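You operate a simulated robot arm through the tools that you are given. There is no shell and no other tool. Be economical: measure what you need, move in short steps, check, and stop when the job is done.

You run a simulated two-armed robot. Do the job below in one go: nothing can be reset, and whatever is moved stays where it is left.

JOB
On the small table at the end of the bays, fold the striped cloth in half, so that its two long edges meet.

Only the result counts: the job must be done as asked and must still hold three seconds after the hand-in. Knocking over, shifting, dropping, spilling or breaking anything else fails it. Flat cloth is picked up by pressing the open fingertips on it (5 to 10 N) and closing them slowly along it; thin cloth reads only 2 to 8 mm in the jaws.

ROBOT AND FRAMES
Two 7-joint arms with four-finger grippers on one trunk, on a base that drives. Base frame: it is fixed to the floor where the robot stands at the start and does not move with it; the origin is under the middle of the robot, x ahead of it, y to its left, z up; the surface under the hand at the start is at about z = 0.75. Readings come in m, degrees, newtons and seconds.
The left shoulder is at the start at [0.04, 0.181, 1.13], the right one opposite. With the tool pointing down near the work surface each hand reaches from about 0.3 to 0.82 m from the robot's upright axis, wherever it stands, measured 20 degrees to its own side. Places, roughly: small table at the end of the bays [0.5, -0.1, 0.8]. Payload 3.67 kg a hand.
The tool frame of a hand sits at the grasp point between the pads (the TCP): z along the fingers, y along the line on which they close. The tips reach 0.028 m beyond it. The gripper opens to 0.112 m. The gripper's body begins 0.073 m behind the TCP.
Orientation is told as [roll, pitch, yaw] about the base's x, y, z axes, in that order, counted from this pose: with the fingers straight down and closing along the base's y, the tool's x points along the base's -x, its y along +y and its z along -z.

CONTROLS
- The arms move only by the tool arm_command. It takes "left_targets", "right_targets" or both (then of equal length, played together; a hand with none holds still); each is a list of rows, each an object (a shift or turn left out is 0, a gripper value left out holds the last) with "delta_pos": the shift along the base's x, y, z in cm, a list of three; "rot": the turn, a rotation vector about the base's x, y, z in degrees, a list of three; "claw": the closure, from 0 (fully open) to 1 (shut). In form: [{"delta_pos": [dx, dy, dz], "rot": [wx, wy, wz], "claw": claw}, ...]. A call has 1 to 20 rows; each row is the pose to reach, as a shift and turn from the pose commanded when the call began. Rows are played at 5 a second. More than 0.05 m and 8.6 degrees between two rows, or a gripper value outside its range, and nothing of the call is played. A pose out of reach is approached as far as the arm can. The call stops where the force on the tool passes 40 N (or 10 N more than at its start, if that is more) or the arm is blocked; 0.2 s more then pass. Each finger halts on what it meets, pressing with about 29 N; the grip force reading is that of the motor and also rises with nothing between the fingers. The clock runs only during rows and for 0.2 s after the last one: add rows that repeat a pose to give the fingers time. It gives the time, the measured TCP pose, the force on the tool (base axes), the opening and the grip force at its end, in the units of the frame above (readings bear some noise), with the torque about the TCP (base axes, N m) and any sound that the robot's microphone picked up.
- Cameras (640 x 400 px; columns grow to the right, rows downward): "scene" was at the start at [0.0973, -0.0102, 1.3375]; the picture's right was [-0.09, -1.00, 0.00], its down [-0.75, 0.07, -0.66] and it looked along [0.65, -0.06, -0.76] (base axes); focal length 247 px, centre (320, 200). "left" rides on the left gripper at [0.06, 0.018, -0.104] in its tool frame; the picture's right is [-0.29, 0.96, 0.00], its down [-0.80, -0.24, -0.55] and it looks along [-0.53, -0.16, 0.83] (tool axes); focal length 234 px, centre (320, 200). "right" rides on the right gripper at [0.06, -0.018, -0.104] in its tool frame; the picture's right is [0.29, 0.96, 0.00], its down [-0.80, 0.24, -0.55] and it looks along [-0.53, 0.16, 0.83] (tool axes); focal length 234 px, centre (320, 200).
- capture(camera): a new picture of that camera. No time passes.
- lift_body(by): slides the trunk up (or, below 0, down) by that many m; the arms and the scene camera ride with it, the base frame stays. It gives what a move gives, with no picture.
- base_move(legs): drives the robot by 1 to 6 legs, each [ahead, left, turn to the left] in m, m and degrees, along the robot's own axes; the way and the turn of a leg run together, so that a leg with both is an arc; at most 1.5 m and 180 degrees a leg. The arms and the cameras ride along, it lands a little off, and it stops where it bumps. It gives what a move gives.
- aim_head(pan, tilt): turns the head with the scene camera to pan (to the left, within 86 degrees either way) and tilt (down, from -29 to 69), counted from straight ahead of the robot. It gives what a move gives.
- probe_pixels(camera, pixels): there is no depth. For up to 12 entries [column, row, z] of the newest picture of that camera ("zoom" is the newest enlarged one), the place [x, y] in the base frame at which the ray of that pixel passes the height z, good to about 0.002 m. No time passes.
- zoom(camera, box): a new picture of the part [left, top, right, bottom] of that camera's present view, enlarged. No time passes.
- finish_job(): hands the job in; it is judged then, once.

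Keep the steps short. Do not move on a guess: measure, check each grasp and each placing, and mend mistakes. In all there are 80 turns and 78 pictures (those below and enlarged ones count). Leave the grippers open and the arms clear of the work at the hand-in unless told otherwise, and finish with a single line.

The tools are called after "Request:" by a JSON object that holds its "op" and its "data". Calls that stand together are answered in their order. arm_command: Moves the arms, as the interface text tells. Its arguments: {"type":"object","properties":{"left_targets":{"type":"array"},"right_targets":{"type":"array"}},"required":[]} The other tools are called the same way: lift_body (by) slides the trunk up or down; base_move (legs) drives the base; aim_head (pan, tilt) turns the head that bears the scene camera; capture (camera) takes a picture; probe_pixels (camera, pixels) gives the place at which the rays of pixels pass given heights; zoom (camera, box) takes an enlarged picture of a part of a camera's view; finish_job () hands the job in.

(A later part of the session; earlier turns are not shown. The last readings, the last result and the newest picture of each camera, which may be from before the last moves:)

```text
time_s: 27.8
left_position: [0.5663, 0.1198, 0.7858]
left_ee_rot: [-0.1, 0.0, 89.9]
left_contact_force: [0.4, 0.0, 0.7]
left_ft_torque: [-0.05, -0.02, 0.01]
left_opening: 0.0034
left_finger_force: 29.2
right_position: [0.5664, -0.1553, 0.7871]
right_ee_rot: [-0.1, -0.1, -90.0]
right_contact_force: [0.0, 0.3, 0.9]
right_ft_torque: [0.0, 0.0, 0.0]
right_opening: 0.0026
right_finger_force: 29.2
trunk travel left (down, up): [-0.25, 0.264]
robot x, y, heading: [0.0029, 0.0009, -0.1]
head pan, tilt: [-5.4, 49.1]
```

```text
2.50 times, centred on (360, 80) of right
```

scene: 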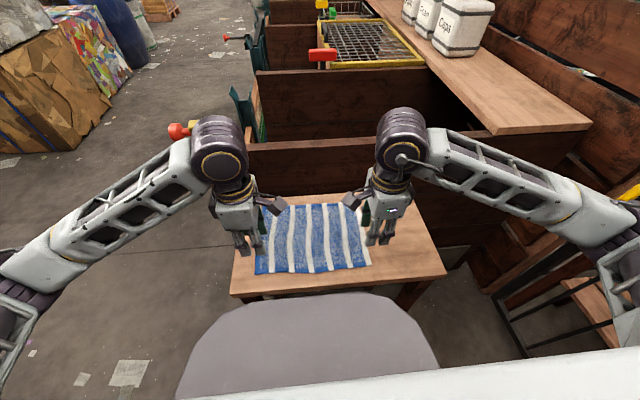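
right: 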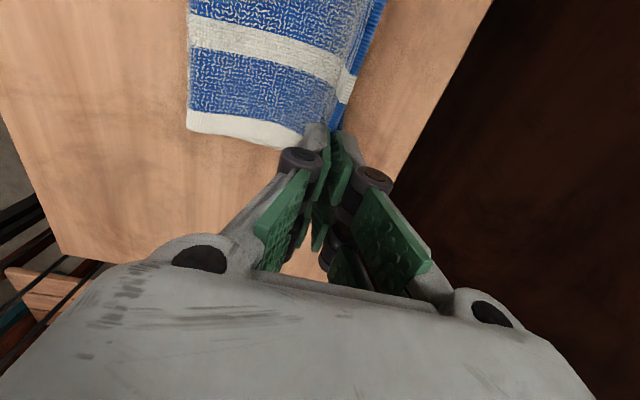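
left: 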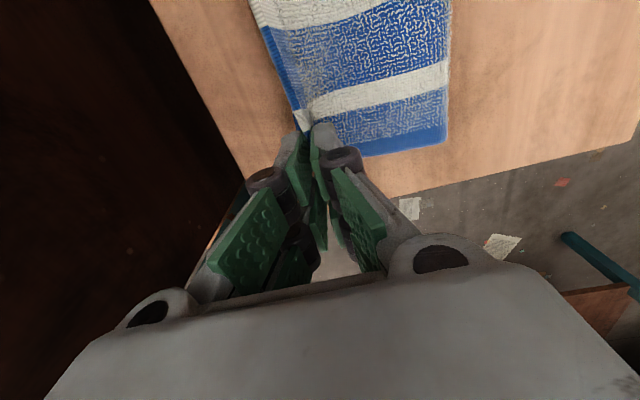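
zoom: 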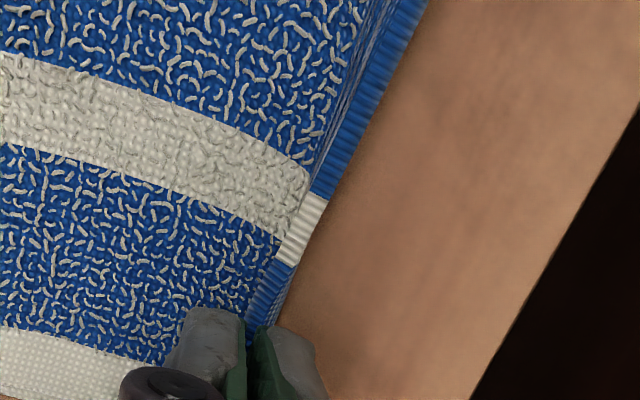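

The edges look nearly matched. I open slowly, lift straight up and swing aside.

Request:
{"op": "arm_command", "data": {"left_targets": [{"claw": 0.95}, {"claw": 0.91}, {"claw": 0.88}, {"claw": 0.86}, {"claw": 0.86}, {"delta_pos": [0, 0, 1]}, {"delta_pos": [0, 0, 2.5]}, {"delta_pos": [0, 0, 6]}, {"delta_pos": [0, 0, 10]}, {"delta_pos": [-4, 2, 12]}, {"delta_pos": [-8, 5, 13]}, {"delta_pos": [-12, 8, 13]}], "right_targets": [{"claw": 0.95}, {"claw": 0.91}, {"claw": 0.88}, {"claw": 0.86}, {"claw": 0.86}, {"delta_pos": [0, 0, 1]}, {"delta_pos": [0, 0, 2.5]}, {"delta_pos": [0, 0, 6]}, {"delta_pos": [0, 0, 10]}, {"delta_pos": [-4, -2, 12]}, {"delta_pos": [-8, -5, 13]}, {"delta_pos": [-12, -8, 13]}]}}

Request:
{"op": "zoom", "data": {"camera": "scene", "box": [240, 180, 400, 280]}}

Request:
{"op": "capture", "data": {"camera": "left"}}

Request:
{"op": "capture", "data": {"camera": "right"}}

```text
refused: row 11 steps farther than a row can; nothing moved
```

```text
4.00 times, centred on (320, 230) of scene
```

zoom: 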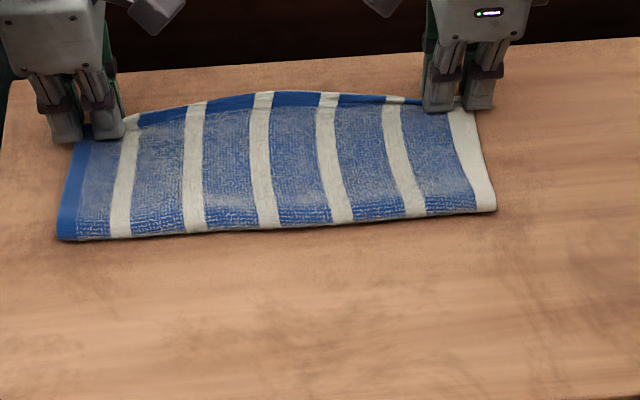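

```text
45 pictures are left
```

left: 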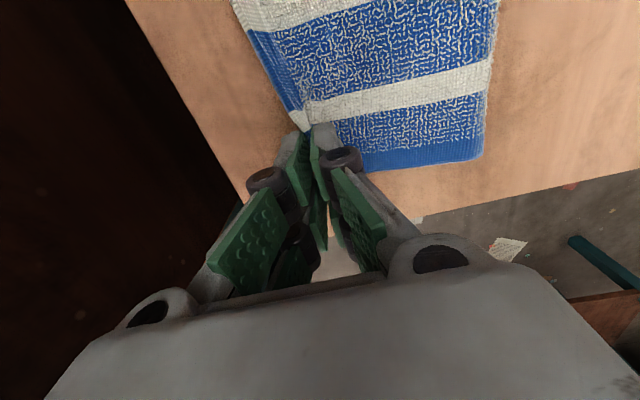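

```text
44 pictures are left
```

right: 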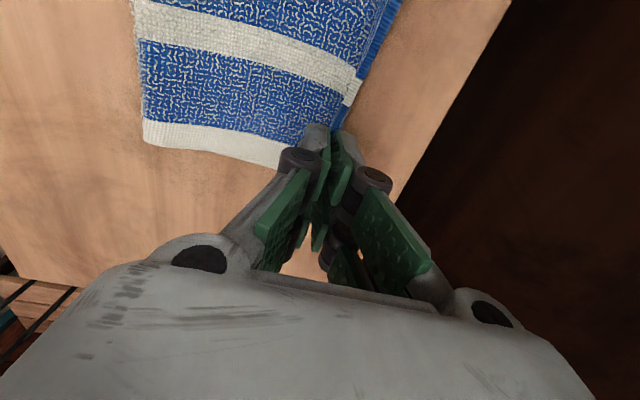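

The call was refused because one step was too long. The upper edge bulges outward in the middle, so I measure it before releasing.

Request:
{"op": "probe_pixels", "data": {"camera": "zoom", "pixels": [[265, 92, 0.756], [325, 94, 0.756], [190, 104, 0.756], [390, 98, 0.756], [58, 240, 0.753], [497, 211, 0.753], [275, 228, 0.753]]}}

```text
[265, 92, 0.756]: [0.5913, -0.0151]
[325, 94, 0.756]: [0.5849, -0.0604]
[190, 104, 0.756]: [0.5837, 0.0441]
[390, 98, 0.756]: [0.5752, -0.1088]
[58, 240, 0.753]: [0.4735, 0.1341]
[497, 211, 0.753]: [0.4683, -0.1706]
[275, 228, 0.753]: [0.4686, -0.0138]
```

The upper edge mid is at ≈0.585–0.59, ahead of the corners by about 1 cm. I draw both hands back 0.4 cm, then release slowly and retreat with smaller steps.

Request:
{"op": "arm_command", "data": {"left_targets": [{"delta_pos": [-0.2, 0, 0]}, {"delta_pos": [-0.4, 0, 0], "claw": 0.95}, {"delta_pos": [-0.4, 0, 0], "claw": 0.91}, {"delta_pos": [-0.4, 0, 0], "claw": 0.88}, {"delta_pos": [-0.4, 0, 0], "claw": 0.86}, {"delta_pos": [-0.4, 0, 0], "claw": 0.86}, {"delta_pos": [-0.4, 0, 1]}, {"delta_pos": [-0.4, 0, 2.5]}, {"delta_pos": [-0.4, 0, 6]}, {"delta_pos": [-0.4, 0, 10]}, {"delta_pos": [-3, 2, 12]}, {"delta_pos": [-6, 4, 13]}, {"delta_pos": [-9, 6, 13]}, {"delta_pos": [-12, 8, 13]}], "right_targets": [{"delta_pos": [-0.2, 0, 0]}, {"delta_pos": [-0.4, 0, 0], "claw": 0.95}, {"delta_pos": [-0.4, 0, 0], "claw": 0.91}, {"delta_pos": [-0.4, 0, 0], "claw": 0.88}, {"delta_pos": [-0.4, 0, 0], "claw": 0.86}, {"delta_pos": [-0.4, 0, 0], "claw": 0.86}, {"delta_pos": [-0.4, 0, 1]}, {"delta_pos": [-0.4, 0, 2.5]}, {"delta_pos": [-0.4, 0, 6]}, {"delta_pos": [-0.4, 0, 10]}, {"delta_pos": [-3, -2, 12]}, {"delta_pos": [-6, -4, 13]}, {"delta_pos": [-9, -6, 13]}, {"delta_pos": [-12, -8, 13]}]}}

Request:
{"op": "zoom", "data": {"camera": "scene", "box": [240, 180, 400, 280]}}

```text
time_s: 30.8
left_position: [0.4437, 0.1993, 0.9181]
left_ee_rot: [-0.2, 0.0, 90.0]
left_contact_force: [-0.6, 0.3, -0.2]
left_ft_torque: [0.03, -0.04, -0.01]
left_opening: 0.0156
left_finger_force: 0.1
right_position: [0.4453, -0.2359, 0.9171]
right_ee_rot: [0.1, -0.1, -90.0]
right_contact_force: [-1.2, -0.2, 0.2]
right_ft_torque: [0.02, -0.03, 0.01]
right_opening: 0.0156
right_finger_force: 0.0
trunk travel left (down, up): [-0.25, 0.264]
robot x, y, heading: [-0.0017, 0.0025, -0.1]
head pan, tilt: [-5.4, 49.1]
```

```text
4.00 times, centred on (320, 230) of scene
```

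zoom: 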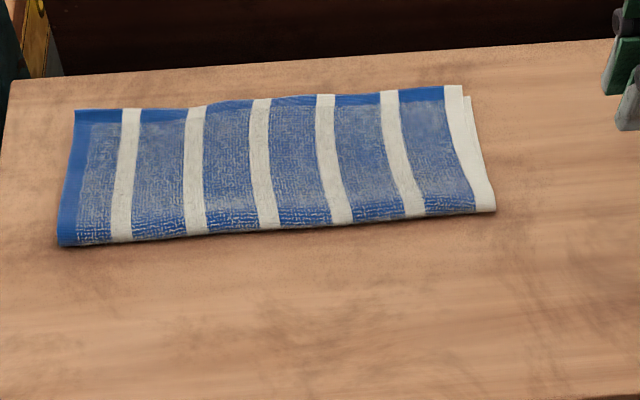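

The cloth lies folded flat. At the right end, the upper corner (462,85) sits slightly beyond the lower one (470,96). I measure this and look closer from the hand cameras.

Request:
{"op": "probe_pixels", "data": {"camera": "zoom", "pixels": [[462, 85, 0.756], [470, 96, 0.752], [77, 110, 0.756], [190, 106, 0.756], [260, 99, 0.756], [325, 94, 0.756], [58, 244, 0.752], [495, 211, 0.752]]}}

Request:
{"op": "capture", "data": {"camera": "left"}}

Request:
{"op": "capture", "data": {"camera": "right"}}

```text
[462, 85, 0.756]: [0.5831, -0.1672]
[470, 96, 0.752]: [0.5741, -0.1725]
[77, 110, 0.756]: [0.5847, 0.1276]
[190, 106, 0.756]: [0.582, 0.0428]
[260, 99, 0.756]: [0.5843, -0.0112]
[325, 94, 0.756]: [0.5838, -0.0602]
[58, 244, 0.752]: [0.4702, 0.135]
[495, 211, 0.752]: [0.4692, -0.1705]
```

```text
42 pictures are left
```

left: 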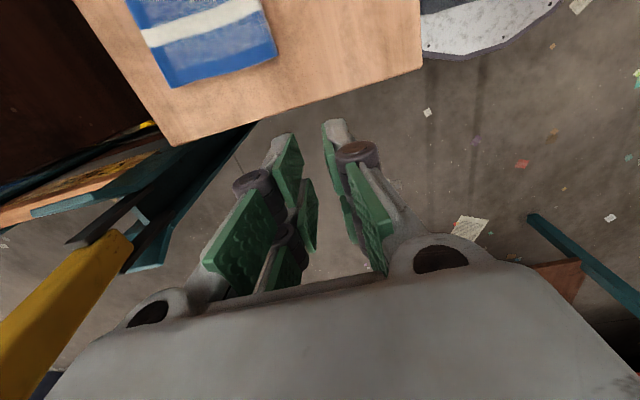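

```text
41 pictures are left
```

right: 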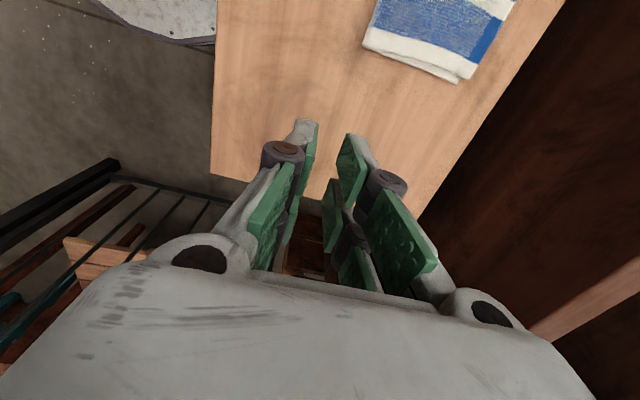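

The upper edge overshoots the lower one by about 1 cm along its whole length. To even it out, I'll press closed fingertips lightly on the top layer near the fold (x≈0.505) and draw it back about 1 cm. First I move to just above it.

Request:
{"op": "arm_command", "data": {"left_targets": [{"delta_pos": [2, -4, 0], "claw": 1}, {"delta_pos": [4, -8, -1]}, {"delta_pos": [6.1, -11.9, -3]}, {"delta_pos": [6.1, -11.9, -6]}, {"delta_pos": [6.1, -11.9, -9]}, {"delta_pos": [6.1, -11.9, -12]}, {"delta_pos": [6.1, -11.9, -12.8]}, {"delta_pos": [6.1, -11.9, -13.2]}, {"delta_pos": [6.1, -11.9, -13.2]}], "right_targets": [{"delta_pos": [2, 4, 0], "claw": 1}, {"delta_pos": [4, 8, -1]}, {"delta_pos": [6, 11.6, -3]}, {"delta_pos": [6, 11.6, -6]}, {"delta_pos": [6, 11.6, -9]}, {"delta_pos": [6, 11.6, -12]}, {"delta_pos": [6, 11.6, -12.7]}, {"delta_pos": [6, 11.6, -13.1]}, {"delta_pos": [6, 11.6, -13.1]}]}}

```text
time_s: 32.8
left_position: [0.5079, 0.081, 0.7846]
left_ee_rot: [-0.1, 0.0, 90.0]
left_contact_force: [-0.3, 0.5, 1.0]
left_ft_torque: [0.02, 0.0, 0.03]
left_opening: 0.0
left_finger_force: 29.4
right_position: [0.5076, -0.1199, 0.7855]
right_ee_rot: [0.0, -0.1, -90.1]
right_contact_force: [-0.4, -0.8, 0.0]
right_ft_torque: [0.03, 0.01, -0.03]
right_opening: 0.0
right_finger_force: 29.0
trunk travel left (down, up): [-0.25, 0.264]
robot x, y, heading: [0.0005, -0.0029, 0.1]
head pan, tilt: [-5.4, 49.1]
```

Nearly touching. I go 2 mm further down and read the force.

Request:
{"op": "arm_command", "data": {"left_targets": [{"delta_pos": [0, 0, -0.1]}, {"delta_pos": [0, 0, -0.2]}, {"delta_pos": [0, 0, -0.2]}], "right_targets": [{"delta_pos": [0, 0, -0.1]}, {"delta_pos": [0, 0, -0.25]}, {"delta_pos": [0, 0, -0.25]}]}}

```text
time_s: 33.6
left_position: [0.5073, 0.0811, 0.7831]
left_ee_rot: [0.0, -0.1, 90.0]
left_contact_force: [0.8, -0.2, 2.0]
left_ft_torque: [-0.01, 0.01, -0.01]
left_opening: 0.0
left_finger_force: 29.0
right_position: [0.5065, -0.1189, 0.7841]
right_ee_rot: [0.0, -0.1, -89.9]
right_contact_force: [0.8, -0.9, 1.7]
right_ft_torque: [-0.02, -0.02, 0.03]
right_opening: 0.0003
right_finger_force: 28.6
trunk travel left (down, up): [-0.25, 0.264]
robot x, y, heading: [0.0011, -0.0021, -0.0]
head pan, tilt: [-5.4, 49.1]
```

Light contact of about 2 N each. I go 1 mm more and draw back 1.2 cm slowly, then look.

Request:
{"op": "arm_command", "data": {"left_targets": [{"delta_pos": [0, 0, -0.1]}, {"delta_pos": [-0.2, 0, -0.1]}, {"delta_pos": [-0.4, 0, -0.1]}, {"delta_pos": [-0.6, 0, -0.1]}, {"delta_pos": [-0.8, 0, -0.1]}, {"delta_pos": [-1.0, 0, -0.1]}, {"delta_pos": [-1.2, 0, -0.1]}, {"delta_pos": [-1.2, 0, -0.1]}], "right_targets": [{"delta_pos": [0, 0, -0.1]}, {"delta_pos": [-0.2, 0, -0.1]}, {"delta_pos": [-0.4, 0, -0.1]}, {"delta_pos": [-0.6, 0, -0.1]}, {"delta_pos": [-0.8, 0, -0.1]}, {"delta_pos": [-1.0, 0, -0.1]}, {"delta_pos": [-1.2, 0, -0.1]}, {"delta_pos": [-1.2, 0, -0.1]}]}}

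Request:
{"op": "zoom", "data": {"camera": "scene", "box": [240, 180, 400, 280]}}

Request:
{"op": "capture", "data": {"camera": "right"}}

Request:
{"op": "capture", "data": {"camera": "left"}}

```text
time_s: 35.4
left_position: [0.495, 0.0809, 0.782]
left_ee_rot: [-0.1, -0.1, 90.0]
left_contact_force: [0.8, 0.5, 4.9]
left_ft_torque: [0.01, -0.02, -0.02]
left_opening: 0.0003
left_finger_force: 29.0
right_position: [0.4951, -0.1181, 0.782]
right_ee_rot: [0.0, 0.0, -90.0]
right_contact_force: [0.9, -0.5, 3.2]
right_ft_torque: [0.02, 0.0, 0.0]
right_opening: 0.0
right_finger_force: 28.8
trunk travel left (down, up): [-0.25, 0.264]
robot x, y, heading: [-0.0014, 0.0021, -0.1]
head pan, tilt: [-5.4, 49.1]
```

```text
4.00 times, centred on (320, 230) of scene
```

zoom: 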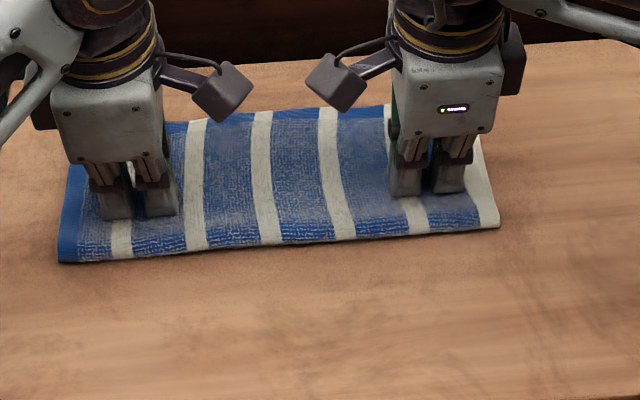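

```text
39 pictures are left
```

right: 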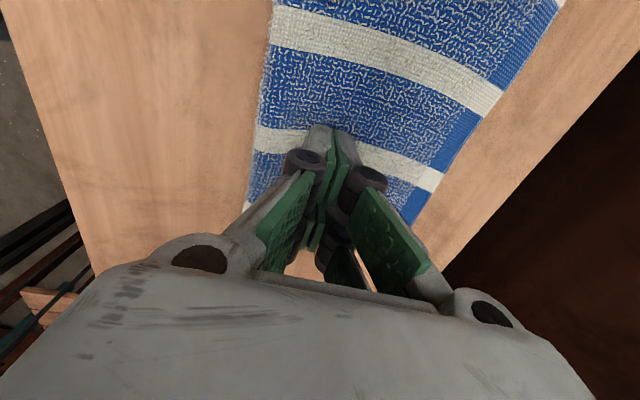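

```text
38 pictures are left
```

left: 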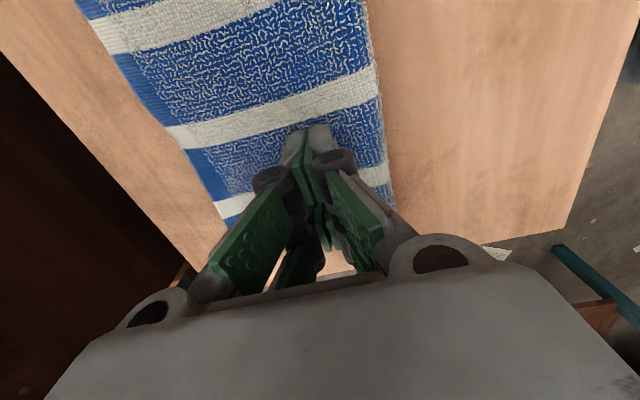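

The fold line moved back along with the top. I lift off, move aside and measure again.

Request:
{"op": "arm_command", "data": {"left_targets": [{"delta_pos": [0, 0, 2]}, {"delta_pos": [0, 0, 6]}, {"delta_pos": [0, 0, 10]}, {"delta_pos": [0, 4, 12]}, {"delta_pos": [0, 8, 13]}, {"delta_pos": [0, 12, 13]}], "right_targets": [{"delta_pos": [0, 0, 2]}, {"delta_pos": [0, 0, 6]}, {"delta_pos": [0, 0, 10]}, {"delta_pos": [0, -4, 12]}, {"delta_pos": [0, -8, 13]}, {"delta_pos": [0, -12, 13]}]}}

Request:
{"op": "zoom", "data": {"camera": "scene", "box": [240, 180, 400, 280]}}

Request:
{"op": "zoom", "data": {"camera": "right", "box": [320, 0, 520, 125]}}

Request:
{"op": "zoom", "data": {"camera": "left", "box": [100, 0, 300, 125]}}

```text
time_s: 36.8
left_position: [0.4952, 0.2007, 0.9127]
left_ee_rot: [0.0, 0.0, 90.1]
left_contact_force: [0.3, -0.3, -0.1]
left_ft_torque: [0.0, 0.0, -0.04]
left_opening: 0.0001
left_finger_force: 29.2
right_position: [0.4933, -0.2382, 0.9142]
right_ee_rot: [-0.1, 0.1, -90.0]
right_contact_force: [0.1, 0.4, 1.4]
right_ft_torque: [-0.03, 0.02, 0.01]
right_opening: 0.0
right_finger_force: 29.2
trunk travel left (down, up): [-0.25, 0.264]
robot x, y, heading: [0.0002, 0.0007, 0.2]
head pan, tilt: [-5.4, 49.1]
```

```text
4.00 times, centred on (320, 230) of scene
```

zoom: 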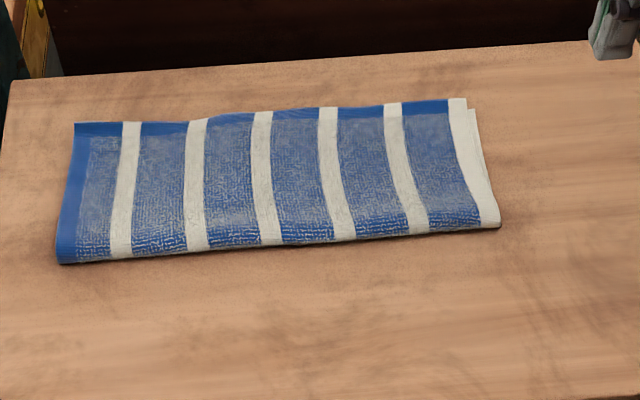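

```text
3.20 times, centred on (420, 62) of right
```

zoom: 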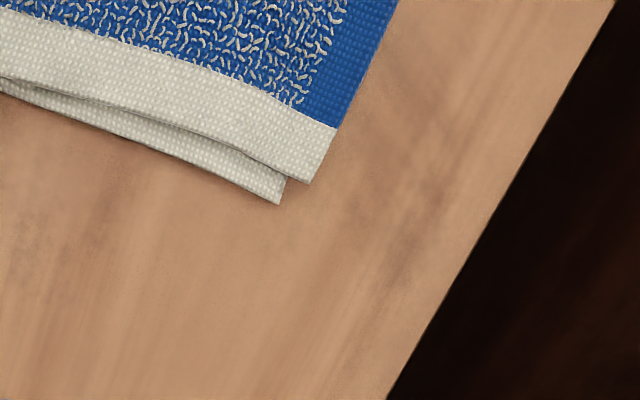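

```text
3.20 times, centred on (200, 62) of left
```

zoom: 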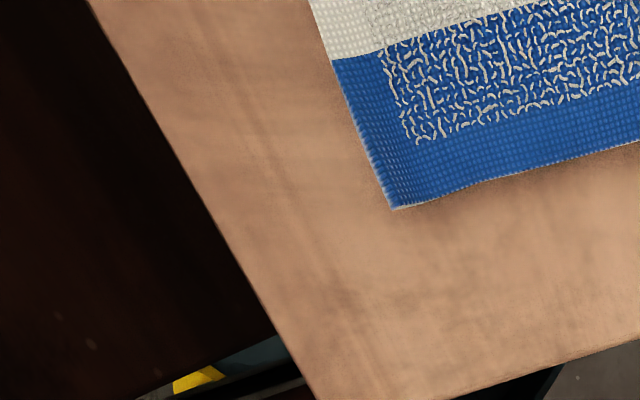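

Both layers moved together; the right end still shows about 1 cm of overshoot. I'll regrasp just the overhanging upper edge and pull it back. First I measure it.

Request:
{"op": "probe_pixels", "data": {"camera": "zoom", "pixels": [[392, 209, 0.756], [335, 60, 0.756]]}}

Request:
{"op": "probe_pixels", "data": {"camera": "right", "pixels": [[416.7, 57, 0.756], [407, 64, 0.752], [424, 40, 0.756]]}}

Request:
{"op": "zoom", "data": {"camera": "scene", "box": [240, 180, 400, 280]}}

Request:
{"op": "probe_pixels", "data": {"camera": "zoom", "pixels": [[467, 98, 0.756], [475, 109, 0.752], [75, 122, 0.756], [130, 122, 0.756], [196, 119, 0.756], [265, 112, 0.756], [330, 107, 0.756], [395, 103, 0.756], [58, 264, 0.752], [500, 228, 0.752]]}}

```text
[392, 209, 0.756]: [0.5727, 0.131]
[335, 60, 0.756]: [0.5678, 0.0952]
```

```text
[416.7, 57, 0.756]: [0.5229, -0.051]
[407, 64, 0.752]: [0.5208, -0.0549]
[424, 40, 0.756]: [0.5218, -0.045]
```

```text
4.00 times, centred on (320, 230) of scene
```

zoom: 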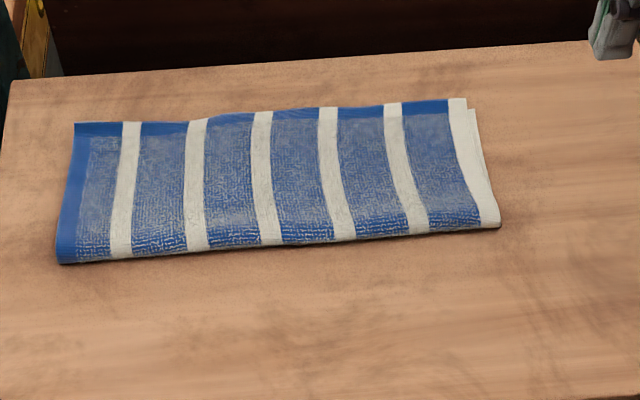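

```text
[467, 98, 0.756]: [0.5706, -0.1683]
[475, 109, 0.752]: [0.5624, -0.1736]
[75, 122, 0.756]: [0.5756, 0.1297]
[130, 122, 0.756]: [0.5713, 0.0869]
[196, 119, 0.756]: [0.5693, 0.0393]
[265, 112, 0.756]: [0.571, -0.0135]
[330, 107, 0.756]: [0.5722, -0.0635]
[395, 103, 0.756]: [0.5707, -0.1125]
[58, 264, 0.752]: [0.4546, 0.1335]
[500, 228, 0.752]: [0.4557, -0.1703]
```

The upper edge lies at x≈0.573 (left) and 0.5705 (right), the lower at ≈0.562. I straddle the upper edge, with the inner finger 1 cm on.

Request:
{"op": "arm_command", "data": {"left_targets": [{"delta_pos": [2.6, -2, 0], "claw": 0.786}, {"delta_pos": [5.2, -5, 0]}, {"delta_pos": [8, -8.4, -1]}, {"delta_pos": [8, -8.4, -5]}, {"delta_pos": [8, -8.4, -9]}, {"delta_pos": [8, -8.4, -12]}, {"delta_pos": [8, -8.4, -12.7]}, {"delta_pos": [8, -8.4, -12.95]}, {"delta_pos": [8, -8.4, -12.95]}], "right_targets": [{"delta_pos": [2.6, 2, 0], "claw": 0.786}, {"delta_pos": [5.2, 5, 0]}, {"delta_pos": [7.9, 8.6, -1]}, {"delta_pos": [7.9, 8.6, -5]}, {"delta_pos": [7.9, 8.6, -9]}, {"delta_pos": [7.9, 8.6, -12]}, {"delta_pos": [7.9, 8.6, -12.8]}, {"delta_pos": [7.9, 8.6, -13.05]}, {"delta_pos": [7.9, 8.6, -13.05]}]}}

Request:
{"op": "capture", "data": {"camera": "left"}}

Request:
{"op": "capture", "data": {"camera": "right"}}

```text
time_s: 38.8
left_position: [0.5739, 0.1171, 0.783]
left_ee_rot: [-0.1, 0.0, 90.0]
left_contact_force: [0.0, 0.7, 6.4]
left_ft_torque: [-0.01, 0.13, 0.0]
left_opening: 0.0241
left_finger_force: 0.0
right_position: [0.5717, -0.1534, 0.7842]
right_ee_rot: [0.2, 0.0, -89.9]
right_contact_force: [0.8, -1.7, 5.6]
right_ft_torque: [0.03, 0.13, -0.01]
right_opening: 0.0241
right_finger_force: 0.1
trunk travel left (down, up): [-0.25, 0.264]
robot x, y, heading: [0.0016, -0.0014, 0.0]
head pan, tilt: [-5.4, 49.1]
```

```text
33 pictures are left
```

left: 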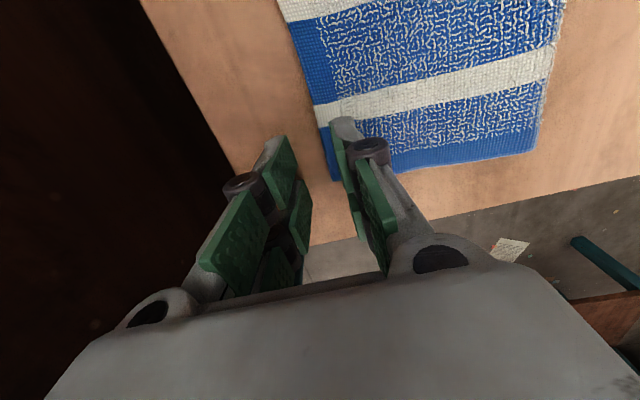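

```text
32 pictures are left
```

right: 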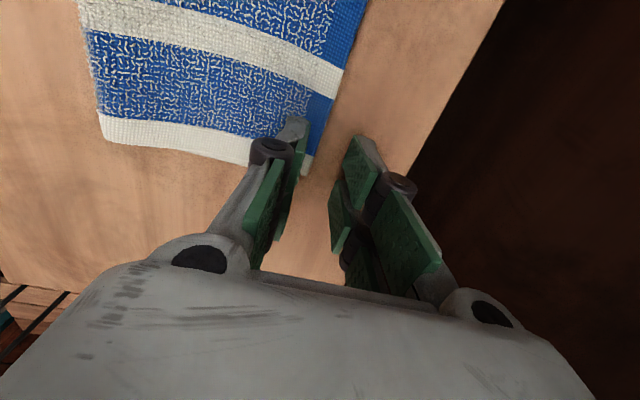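

Placement is right, at about 6 N each. I press slightly deeper and close slowly.

Request:
{"op": "arm_command", "data": {"left_targets": [{"delta_pos": [0, 0, -0.06], "claw": 0.8}, {"delta_pos": [0, 0, -0.06], "claw": 0.82}, {"delta_pos": [0, 0, -0.07], "claw": 0.84}, {"delta_pos": [0, 0, -0.08], "claw": 0.86}, {"delta_pos": [0, 0, -0.09], "claw": 0.88}, {"delta_pos": [0, 0, -0.1], "claw": 0.9}, {"delta_pos": [0, 0, -0.11], "claw": 0.92}, {"delta_pos": [0, 0, -0.12], "claw": 0.94}, {"delta_pos": [0, 0, -0.12], "claw": 0.96}, {"delta_pos": [0, 0, -0.12], "claw": 0.98}, {"delta_pos": [0, 0, -0.12], "claw": 1}, {"delta_pos": [0, 0, -0.12], "claw": 1}, {"delta_pos": [0, 0, -0.12], "claw": 1}], "right_targets": [{"delta_pos": [0, 0, -0.06], "claw": 0.8}, {"delta_pos": [0, 0, -0.06], "claw": 0.82}, {"delta_pos": [0, 0, -0.07], "claw": 0.84}, {"delta_pos": [0, 0, -0.08], "claw": 0.86}, {"delta_pos": [0, 0, -0.09], "claw": 0.88}, {"delta_pos": [0, 0, -0.1], "claw": 0.9}, {"delta_pos": [0, 0, -0.11], "claw": 0.92}, {"delta_pos": [0, 0, -0.12], "claw": 0.94}, {"delta_pos": [0, 0, -0.12], "claw": 0.96}, {"delta_pos": [0, 0, -0.12], "claw": 0.98}, {"delta_pos": [0, 0, -0.12], "claw": 1}, {"delta_pos": [0, 0, -0.12], "claw": 1}, {"delta_pos": [0, 0, -0.12], "claw": 1}]}}

Request:
{"op": "capture", "data": {"camera": "left"}}

Request:
{"op": "capture", "data": {"camera": "right"}}

```text
time_s: 41.6
left_position: [0.5749, 0.1172, 0.7816]
left_ee_rot: [0.1, 0.0, 90.0]
left_contact_force: [-0.8, 0.4, 2.3]
left_ft_torque: [0.0, 0.05, 0.03]
left_opening: 0.0
left_finger_force: 28.7
right_position: [0.5734, -0.1531, 0.7805]
right_ee_rot: [0.0, 0.0, -90.0]
right_contact_force: [0.0, -0.3, 3.8]
right_ft_torque: [0.06, 0.07, -0.02]
right_opening: 0.0
right_finger_force: 28.8
trunk travel left (down, up): [-0.25, 0.264]
robot x, y, heading: [0.0003, 0.0027, 0.1]
head pan, tilt: [-5.4, 49.1]
```

```text
31 pictures are left
```

left: 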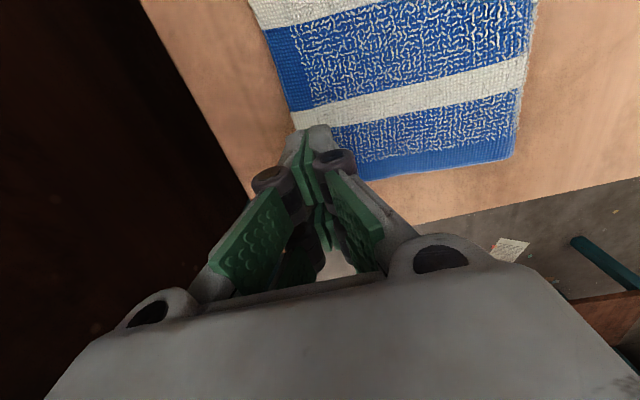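

```text
30 pictures are left
```

right: 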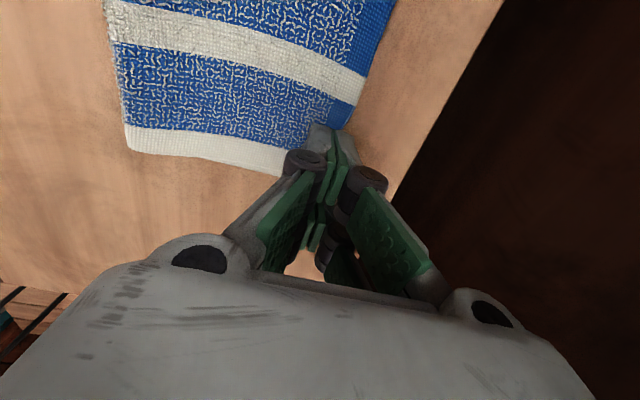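

Both jaws read 0: the edge slipped under the outer finger, which sat too high on the double layer. I'll lift, reopen, tilt the hands 8° so the outer finger sits lower, and look again.

Request:
{"op": "arm_command", "data": {"left_targets": [{"delta_pos": [0, 0, 2]}, {"delta_pos": [0, 0, 4]}, {"delta_pos": [0.4, 0, 5], "rot": [0, 4, 0], "claw": 0.786}, {"delta_pos": [0.8, 0, 5], "rot": [0, 8, 0]}, {"delta_pos": [0.8, 0, 5], "rot": [0, 8, 0]}], "right_targets": [{"delta_pos": [0, 0, 2]}, {"delta_pos": [0, 0, 4]}, {"delta_pos": [0.4, 0, 5], "rot": [0, 4, 0], "claw": 0.786}, {"delta_pos": [0.8, 0, 5], "rot": [0, 8, 0]}, {"delta_pos": [0.8, 0, 5], "rot": [0, 8, 0]}]}}

Request:
{"op": "capture", "data": {"camera": "left"}}

Request:
{"op": "capture", "data": {"camera": "right"}}

Request:
{"op": "zoom", "data": {"camera": "scene", "box": [240, 180, 400, 280]}}

```text
time_s: 42.8
left_position: [0.5816, 0.1173, 0.8323]
left_ee_rot: [8.1, 0.0, 90.1]
left_contact_force: [1.1, -0.4, -0.6]
left_ft_torque: [0.02, -0.01, 0.01]
left_opening: 0.0239
left_finger_force: 0.1
right_position: [0.5813, -0.154, 0.8326]
right_ee_rot: [-8.1, -0.1, -89.9]
right_contact_force: [0.4, -0.2, -0.4]
right_ft_torque: [0.04, -0.02, -0.02]
right_opening: 0.0239
right_finger_force: 0.1
trunk travel left (down, up): [-0.25, 0.264]
robot x, y, heading: [-0.0004, -0.0039, 0.1]
head pan, tilt: [-5.4, 49.1]
```

```text
29 pictures are left
```

left: 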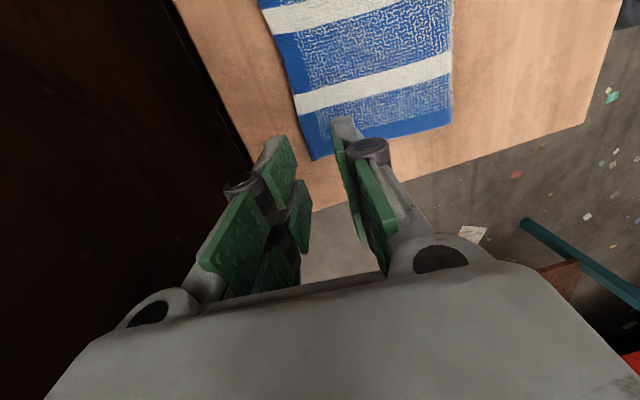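

```text
28 pictures are left
```

right: 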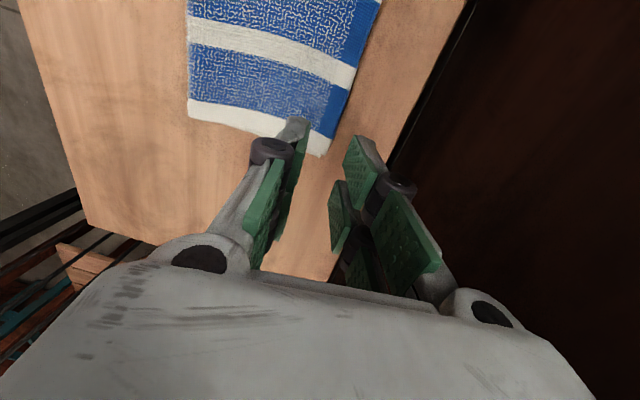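

```text
4.00 times, centred on (320, 230) of scene
```

zoom: 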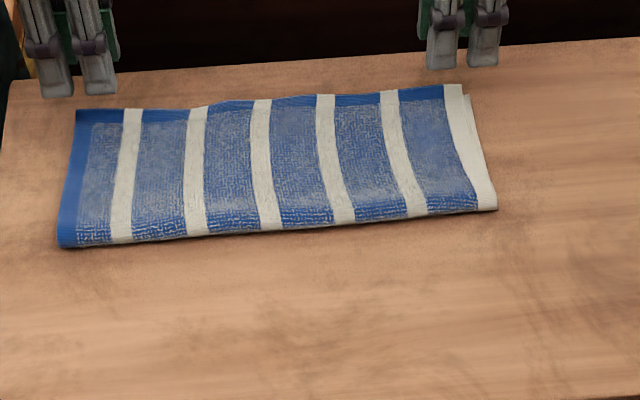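

The cloth slid back to roughly where it was before, still folded. I measure the upper and lower corners.

Request:
{"op": "probe_pixels", "data": {"camera": "zoom", "pixels": [[462, 84, 0.756], [469, 95, 0.752], [77, 109, 0.756], [260, 99, 0.756], [60, 246, 0.752], [496, 209, 0.752]]}}

Request:
{"op": "probe_pixels", "data": {"camera": "left", "pixels": [[313, 159, 0.756], [294, 95, 0.756]]}}

Request:
{"op": "probe_pixels", "data": {"camera": "right", "pixels": [[321, 156, 0.756], [358, 66, 0.756]]}}

```text
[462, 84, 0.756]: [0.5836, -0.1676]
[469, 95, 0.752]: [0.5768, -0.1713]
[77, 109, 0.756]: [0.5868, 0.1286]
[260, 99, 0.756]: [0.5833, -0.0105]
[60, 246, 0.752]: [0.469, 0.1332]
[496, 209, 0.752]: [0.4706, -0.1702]
```

```text
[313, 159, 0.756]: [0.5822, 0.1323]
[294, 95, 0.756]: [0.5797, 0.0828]
```

```text
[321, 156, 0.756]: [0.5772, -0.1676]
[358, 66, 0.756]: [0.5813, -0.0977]
```

Upper overshoot is about 0.7–1 cm. I try the tilted grasp: shift 0.6 cm outward and lower to the touch.

Request:
{"op": "arm_command", "data": {"left_targets": [{"delta_pos": [0.6, 0, -1.5]}, {"delta_pos": [0.6, 0, -3.5]}, {"delta_pos": [0.6, 0, -4.7]}, {"delta_pos": [0.6, 0, -5.1]}, {"delta_pos": [0.6, 0, -5.1]}], "right_targets": [{"delta_pos": [0.5, 0, -1.5]}, {"delta_pos": [0.5, 0, -3.5]}, {"delta_pos": [0.5, 0, -4.7]}, {"delta_pos": [0.5, 0, -5.1]}, {"delta_pos": [0.5, 0, -5.1]}]}}

Request:
{"op": "capture", "data": {"camera": "left"}}

Request:
{"op": "capture", "data": {"camera": "right"}}

```text
time_s: 44.0
left_position: [0.5893, 0.1169, 0.7809]
left_ee_rot: [8.1, 0.0, 90.0]
left_contact_force: [0.4, 0.7, 3.6]
left_ft_torque: [-0.03, 0.08, -0.03]
left_opening: 0.0243
left_finger_force: 0.7
right_position: [0.5865, -0.1531, 0.7803]
right_ee_rot: [-8.0, 0.0, -90.0]
right_contact_force: [0.5, -0.9, 5.7]
right_ft_torque: [0.02, 0.09, 0.02]
right_opening: 0.0238
right_finger_force: 0.0
trunk travel left (down, up): [-0.25, 0.264]
robot x, y, heading: [0.0005, 0.0004, 0.3]
head pan, tilt: [-5.4, 49.1]
```

```text
26 pictures are left
```

left: 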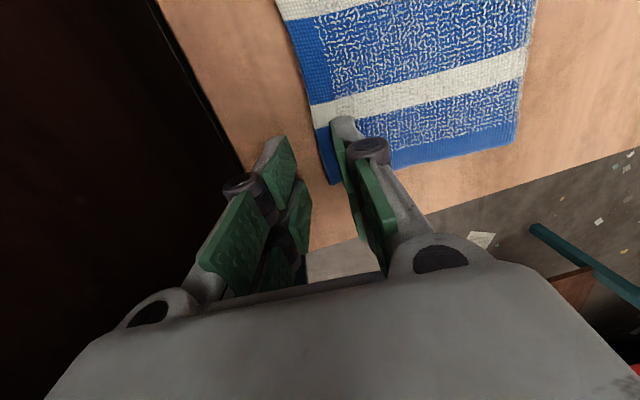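

```text
25 pictures are left
```

right: 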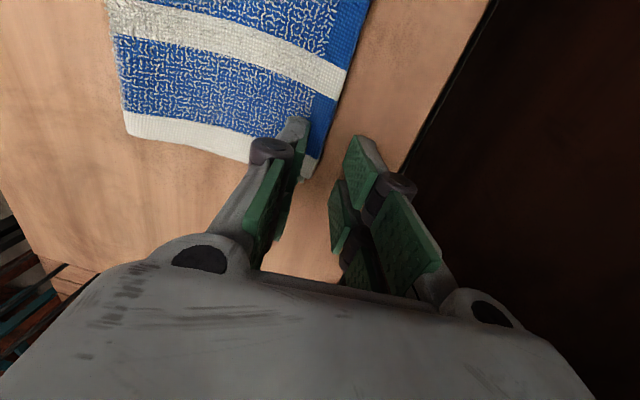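

At 4–6 N, placement is as before with the outer finger now low. I press about 1 mm deeper and close slowly.

Request:
{"op": "arm_command", "data": {"left_targets": [{"delta_pos": [0, 0, -0.1], "claw": 0.79}, {"delta_pos": [0, 0, -0.1], "claw": 0.81}, {"delta_pos": [0, 0, -0.1], "claw": 0.83}, {"delta_pos": [0, 0, -0.1], "claw": 0.85}, {"delta_pos": [0, 0, -0.1], "claw": 0.87}, {"delta_pos": [0, 0, -0.1], "claw": 0.89}, {"delta_pos": [0, 0, -0.1], "claw": 0.91}, {"delta_pos": [0, 0, -0.1], "claw": 0.93}, {"delta_pos": [0, 0, -0.1], "claw": 0.95}, {"delta_pos": [0, 0, -0.1], "claw": 0.97}, {"delta_pos": [0, 0, -0.1], "claw": 1}, {"delta_pos": [0, 0, -0.1], "claw": 1}, {"delta_pos": [0, 0, -0.1], "claw": 1}], "right_targets": [{"delta_pos": [0, 0, -0.1], "claw": 0.79}, {"delta_pos": [0, 0, -0.1], "claw": 0.81}, {"delta_pos": [0, 0, -0.1], "claw": 0.83}, {"delta_pos": [0, 0, -0.1], "claw": 0.85}, {"delta_pos": [0, 0, -0.1], "claw": 0.87}, {"delta_pos": [0, 0, -0.1], "claw": 0.89}, {"delta_pos": [0, 0, -0.1], "claw": 0.91}, {"delta_pos": [0, 0, -0.1], "claw": 0.93}, {"delta_pos": [0, 0, -0.1], "claw": 0.95}, {"delta_pos": [0, 0, -0.1], "claw": 0.97}, {"delta_pos": [0, 0, -0.1], "claw": 1}, {"delta_pos": [0, 0, -0.1], "claw": 1}, {"delta_pos": [0, 0, -0.1], "claw": 1}]}}

Request:
{"op": "capture", "data": {"camera": "left"}}

Request:
{"op": "capture", "data": {"camera": "right"}}

```text
time_s: 46.8
left_position: [0.5883, 0.118, 0.7795]
left_ee_rot: [7.9, 0.0, 89.9]
left_contact_force: [-0.8, -0.7, 7.6]
left_ft_torque: [-0.09, 0.06, 0.01]
left_opening: 0.0028
left_finger_force: 28.9
right_position: [0.5856, -0.1529, 0.7805]
right_ee_rot: [-7.9, 0.0, -90.1]
right_contact_force: [-2.0, 0.3, 11.8]
right_ft_torque: [0.08, 0.14, -0.03]
right_opening: 0.0026
right_finger_force: 29.2
trunk travel left (down, up): [-0.25, 0.264]
robot x, y, heading: [0.0009, -0.0016, 0.1]
head pan, tilt: [-5.4, 49.1]
```

```text
24 pictures are left
```

left: 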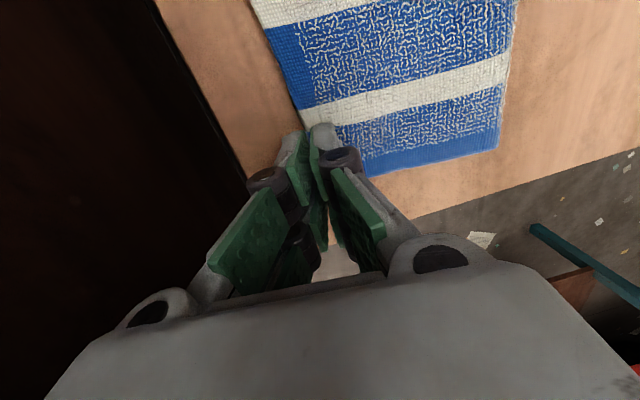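

```text
23 pictures are left
```

right: 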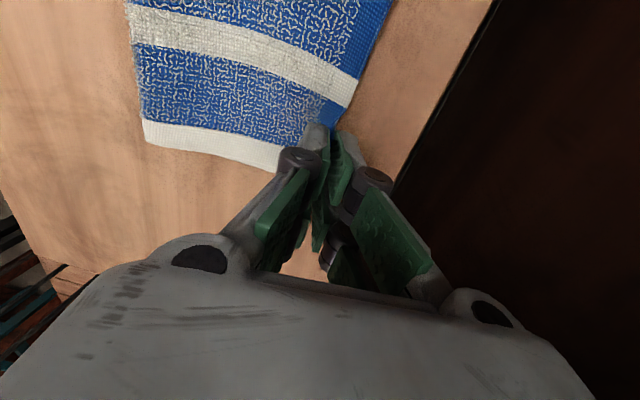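

Both hold a single layer (2.8 and 2.6 mm). I lift 3 cm to see the lower edge.

Request:
{"op": "arm_command", "data": {"left_targets": [{"delta_pos": [0, 0, 1]}, {"delta_pos": [-0.6, 0, 2]}, {"delta_pos": [-1.2, 0, 3]}, {"delta_pos": [-1.2, 0, 3]}], "right_targets": [{"delta_pos": [0, 0, 1]}, {"delta_pos": [-0.6, 0, 2]}, {"delta_pos": [-1.2, 0, 3]}, {"delta_pos": [-1.2, 0, 3]}]}}

Request:
{"op": "zoom", "data": {"camera": "left", "box": [200, 0, 400, 125]}}

Request:
{"op": "zoom", "data": {"camera": "right", "box": [240, 0, 440, 125]}}

Request:
{"op": "zoom", "data": {"camera": "scene", "box": [240, 180, 400, 280]}}

```text
time_s: 47.8
left_position: [0.5778, 0.1172, 0.8083]
left_ee_rot: [7.9, 0.0, 90.0]
left_contact_force: [0.6, -0.1, -0.7]
left_ft_torque: [0.0, -0.03, 0.04]
left_opening: 0.0029
left_finger_force: 28.9
right_position: [0.5761, -0.1528, 0.8096]
right_ee_rot: [-8.1, -0.1, -90.1]
right_contact_force: [-0.1, -0.3, 0.1]
right_ft_torque: [-0.01, -0.03, -0.01]
right_opening: 0.0029
right_finger_force: 29.9
trunk travel left (down, up): [-0.25, 0.264]
robot x, y, heading: [-0.0024, 0.0014, -0.1]
head pan, tilt: [-5.4, 49.1]
```

```text
3.20 times, centred on (300, 62) of left
```

zoom: 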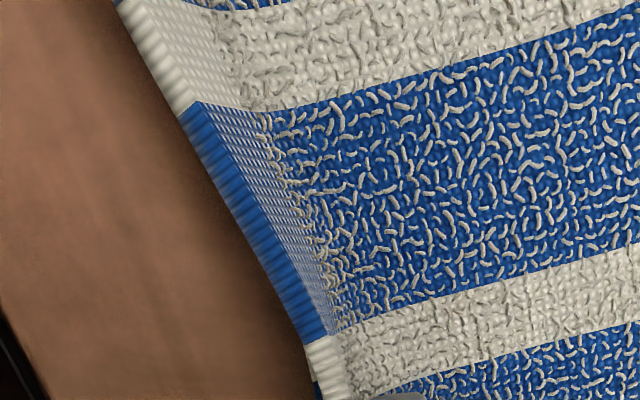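

```text
3.20 times, centred on (340, 62) of right
```

zoom: 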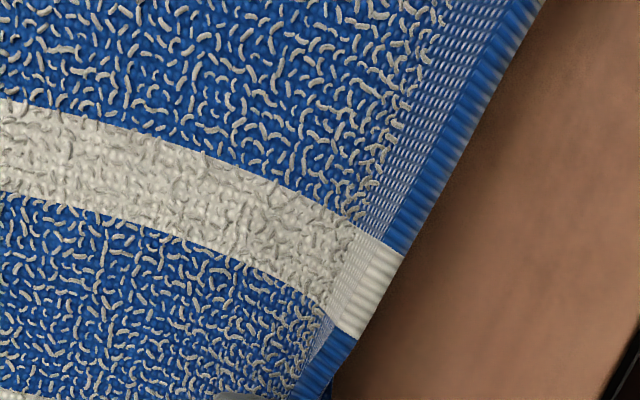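

```text
4.00 times, centred on (320, 230) of scene
```

zoom: 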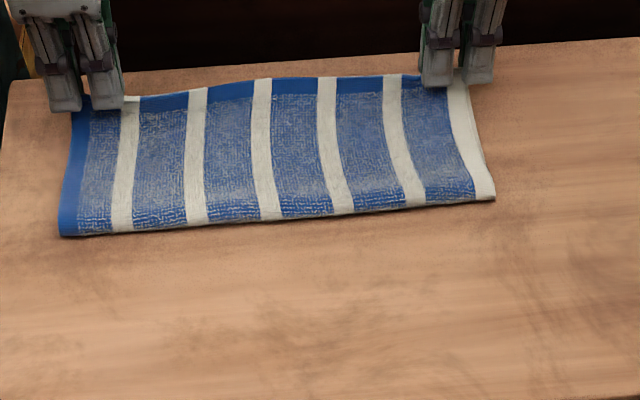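

I can't see the lower edge yet. I peel a little further back and up to expose it.

Request:
{"op": "arm_command", "data": {"left_targets": [{"delta_pos": [-1, 0, 1.3]}, {"delta_pos": [-2, 0, 2.3]}, {"delta_pos": [-3.3, 0, 3]}, {"delta_pos": [-3.3, 0, 3]}], "right_targets": [{"delta_pos": [-1, 0, 1.3]}, {"delta_pos": [-2, 0, 2.3]}, {"delta_pos": [-3.3, 0, 3]}, {"delta_pos": [-3.3, 0, 3]}]}}

Request:
{"op": "capture", "data": {"camera": "left"}}

Request:
{"op": "capture", "data": {"camera": "right"}}

Request:
{"op": "zoom", "data": {"camera": "scene", "box": [240, 180, 400, 280]}}

```text
time_s: 48.8
left_position: [0.5439, 0.1165, 0.8389]
left_ee_rot: [8.1, -0.1, 90.1]
left_contact_force: [-0.7, -0.1, 0.0]
left_ft_torque: [0.02, -0.04, 0.01]
left_opening: 0.0027
left_finger_force: 28.6
right_position: [0.5426, -0.1511, 0.8386]
right_ee_rot: [-8.1, 0.0, -90.0]
right_contact_force: [0.7, 0.5, 0.0]
right_ft_torque: [0.01, 0.0, -0.01]
right_opening: 0.0023
right_finger_force: 27.3
trunk travel left (down, up): [-0.25, 0.264]
robot x, y, heading: [-0.0013, 0.0013, -0.0]
head pan, tilt: [-5.4, 49.1]
```

```text
19 pictures are left
```

left: 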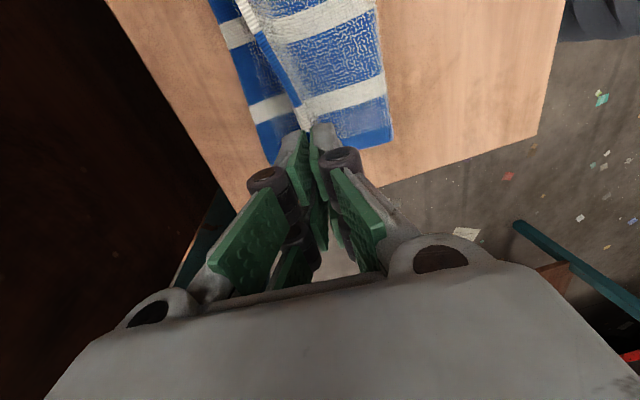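

```text
18 pictures are left
```

right: 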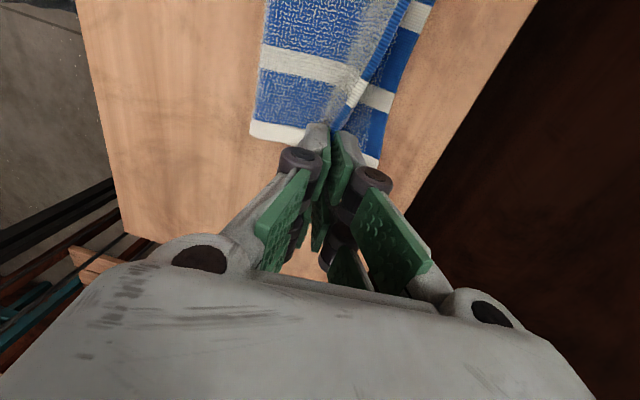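

```text
4.00 times, centred on (320, 230) of scene
```

zoom: 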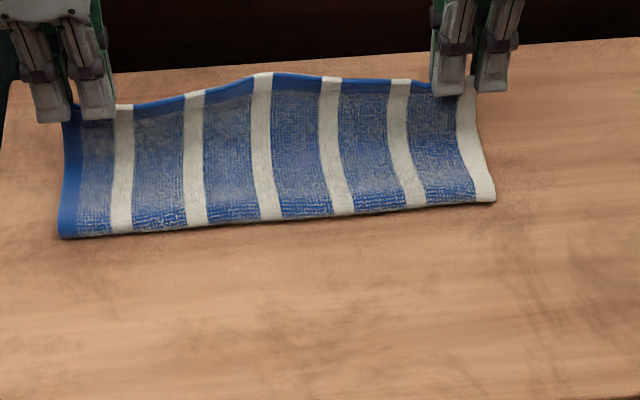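

Now the lower edge shows: (255,122) and (270,162) in the left view, (430,5), (395,95) and (380,165) in the right view. I measure it and the fold line.

Request:
{"op": "probe_pixels", "data": {"camera": "left", "pixels": [[255, 122, 0.752], [244, 88, 0.752], [220, 20, 0.752], [268, 160, 0.752]]}}

Request:
{"op": "probe_pixels", "data": {"camera": "right", "pixels": [[433, 3, 0.752], [395, 95, 0.752], [380, 166, 0.752]]}}

Request:
{"op": "probe_pixels", "data": {"camera": "zoom", "pixels": [[60, 238, 0.752], [270, 221, 0.752], [496, 201, 0.752]]}}

```text
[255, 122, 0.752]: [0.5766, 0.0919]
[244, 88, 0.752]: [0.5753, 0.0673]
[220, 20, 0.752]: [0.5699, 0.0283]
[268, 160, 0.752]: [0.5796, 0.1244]
```

```text
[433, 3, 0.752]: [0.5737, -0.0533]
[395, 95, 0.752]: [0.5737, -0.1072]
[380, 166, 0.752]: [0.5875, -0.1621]
```

```text
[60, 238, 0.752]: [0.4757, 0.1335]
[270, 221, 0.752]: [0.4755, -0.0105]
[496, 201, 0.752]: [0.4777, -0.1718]
```

The lower edge is at about 0.58 at the ends and 0.572 in the middle. I set the upper edge down further back this time (TCP x≈0.553), leaving slack to roll the fold nearer, then release and lift off.

Request:
{"op": "arm_command", "data": {"left_targets": [{"delta_pos": [0.5, 0, -1.3]}, {"delta_pos": [0.8, 0, -2.6]}, {"delta_pos": [0.9, 0, -3.9]}, {"delta_pos": [0.9, 0, -4.8]}, {"delta_pos": [0.9, 0, -5.2]}, {"delta_pos": [0.9, 0, -5.2]}, {"delta_pos": [0.9, 0, -5.2], "claw": 0.96}, {"delta_pos": [0.9, 0, -5.2], "claw": 0.93}, {"delta_pos": [0.9, 0, -5.2], "claw": 0.9}, {"delta_pos": [0.9, 0, -5.2], "claw": 0.87}, {"delta_pos": [0.9, 0, -5.2], "claw": 0.87}, {"delta_pos": [1.0, 0, -4.4]}, {"delta_pos": [1.2, 0, -3]}, {"delta_pos": [1.2, 0, 0]}, {"delta_pos": [1.2, 0, 4]}, {"delta_pos": [1.2, 3, 7]}, {"delta_pos": [1.2, 7, 7]}, {"delta_pos": [1.2, 9, 7]}], "right_targets": [{"delta_pos": [0.5, 0, -1.3]}, {"delta_pos": [0.8, 0, -2.6]}, {"delta_pos": [1.0, 0, -3.9]}, {"delta_pos": [1.0, 0, -4.8]}, {"delta_pos": [1.0, 0, -5.2]}, {"delta_pos": [1.0, 0, -5.2]}, {"delta_pos": [1.0, 0, -5.2], "claw": 0.96}, {"delta_pos": [1.0, 0, -5.2], "claw": 0.93}, {"delta_pos": [1.0, 0, -5.2], "claw": 0.9}, {"delta_pos": [1.0, 0, -5.2], "claw": 0.87}, {"delta_pos": [1.0, 0, -5.2], "claw": 0.87}, {"delta_pos": [1.1, 0, -4.4]}, {"delta_pos": [1.3, 0, -3]}, {"delta_pos": [1.3, 0, 0]}, {"delta_pos": [1.3, 0, 4]}, {"delta_pos": [1.3, -3, 7]}, {"delta_pos": [1.3, -7, 7]}, {"delta_pos": [1.3, -9, 7]}]}}

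Request:
{"op": "zoom", "data": {"camera": "scene", "box": [240, 180, 400, 280]}}

```text
time_s: 52.6
left_position: [0.5528, 0.1859, 0.9096]
left_ee_rot: [7.8, 0.6, 88.6]
left_contact_force: [8.7, -19.8, 3.3]
left_ft_torque: [2.39, 0.99, -1.17]
left_opening: 0.0146
left_finger_force: 0.1
right_position: [0.5545, -0.2383, 0.9083]
right_ee_rot: [-8.0, 0.2, -90.1]
right_contact_force: [-0.4, 1.5, 0.7]
right_ft_torque: [-0.08, -0.02, 0.0]
right_opening: 0.0145
right_finger_force: 0.0
trunk travel left (down, up): [-0.25, 0.264]
robot x, y, heading: [0.0012, -0.001, -0.1]
head pan, tilt: [-5.4, 49.1]
stopped in row 18 (left hand): the force on the tool passed its limit at 48 N (the readings are from after the stop); the commanded pose is now the measured one
```

```text
4.00 times, centred on (320, 230) of scene
```

zoom: 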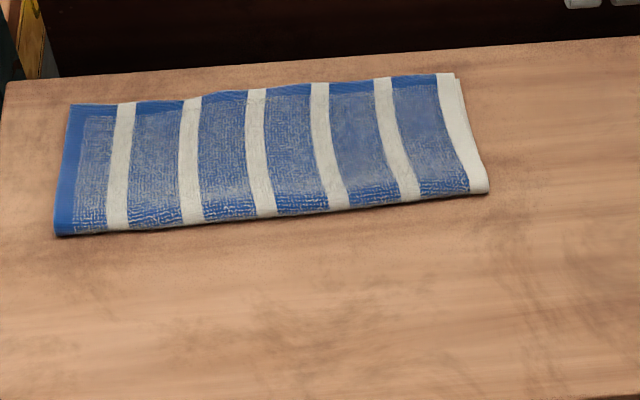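

The left hand touched something at its left side on the way out. I stop and look at the whole scene.

Request:
{"op": "capture", "data": {"camera": "scene"}}

Request:
{"op": "capture", "data": {"camera": "left"}}

```text
15 pictures are left
```

scene: 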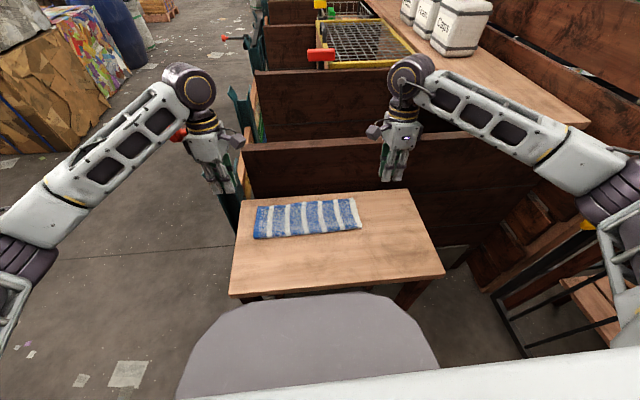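

```text
14 pictures are left
```

left: 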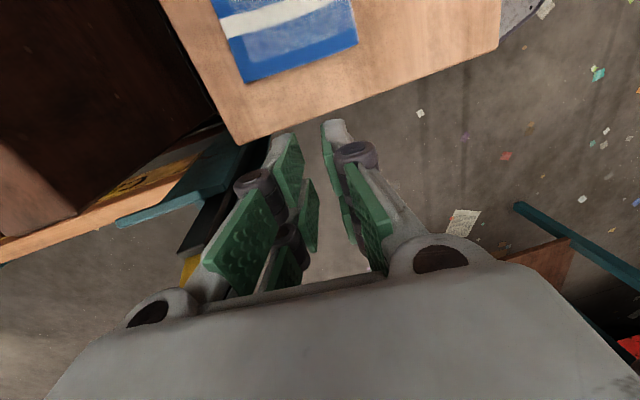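

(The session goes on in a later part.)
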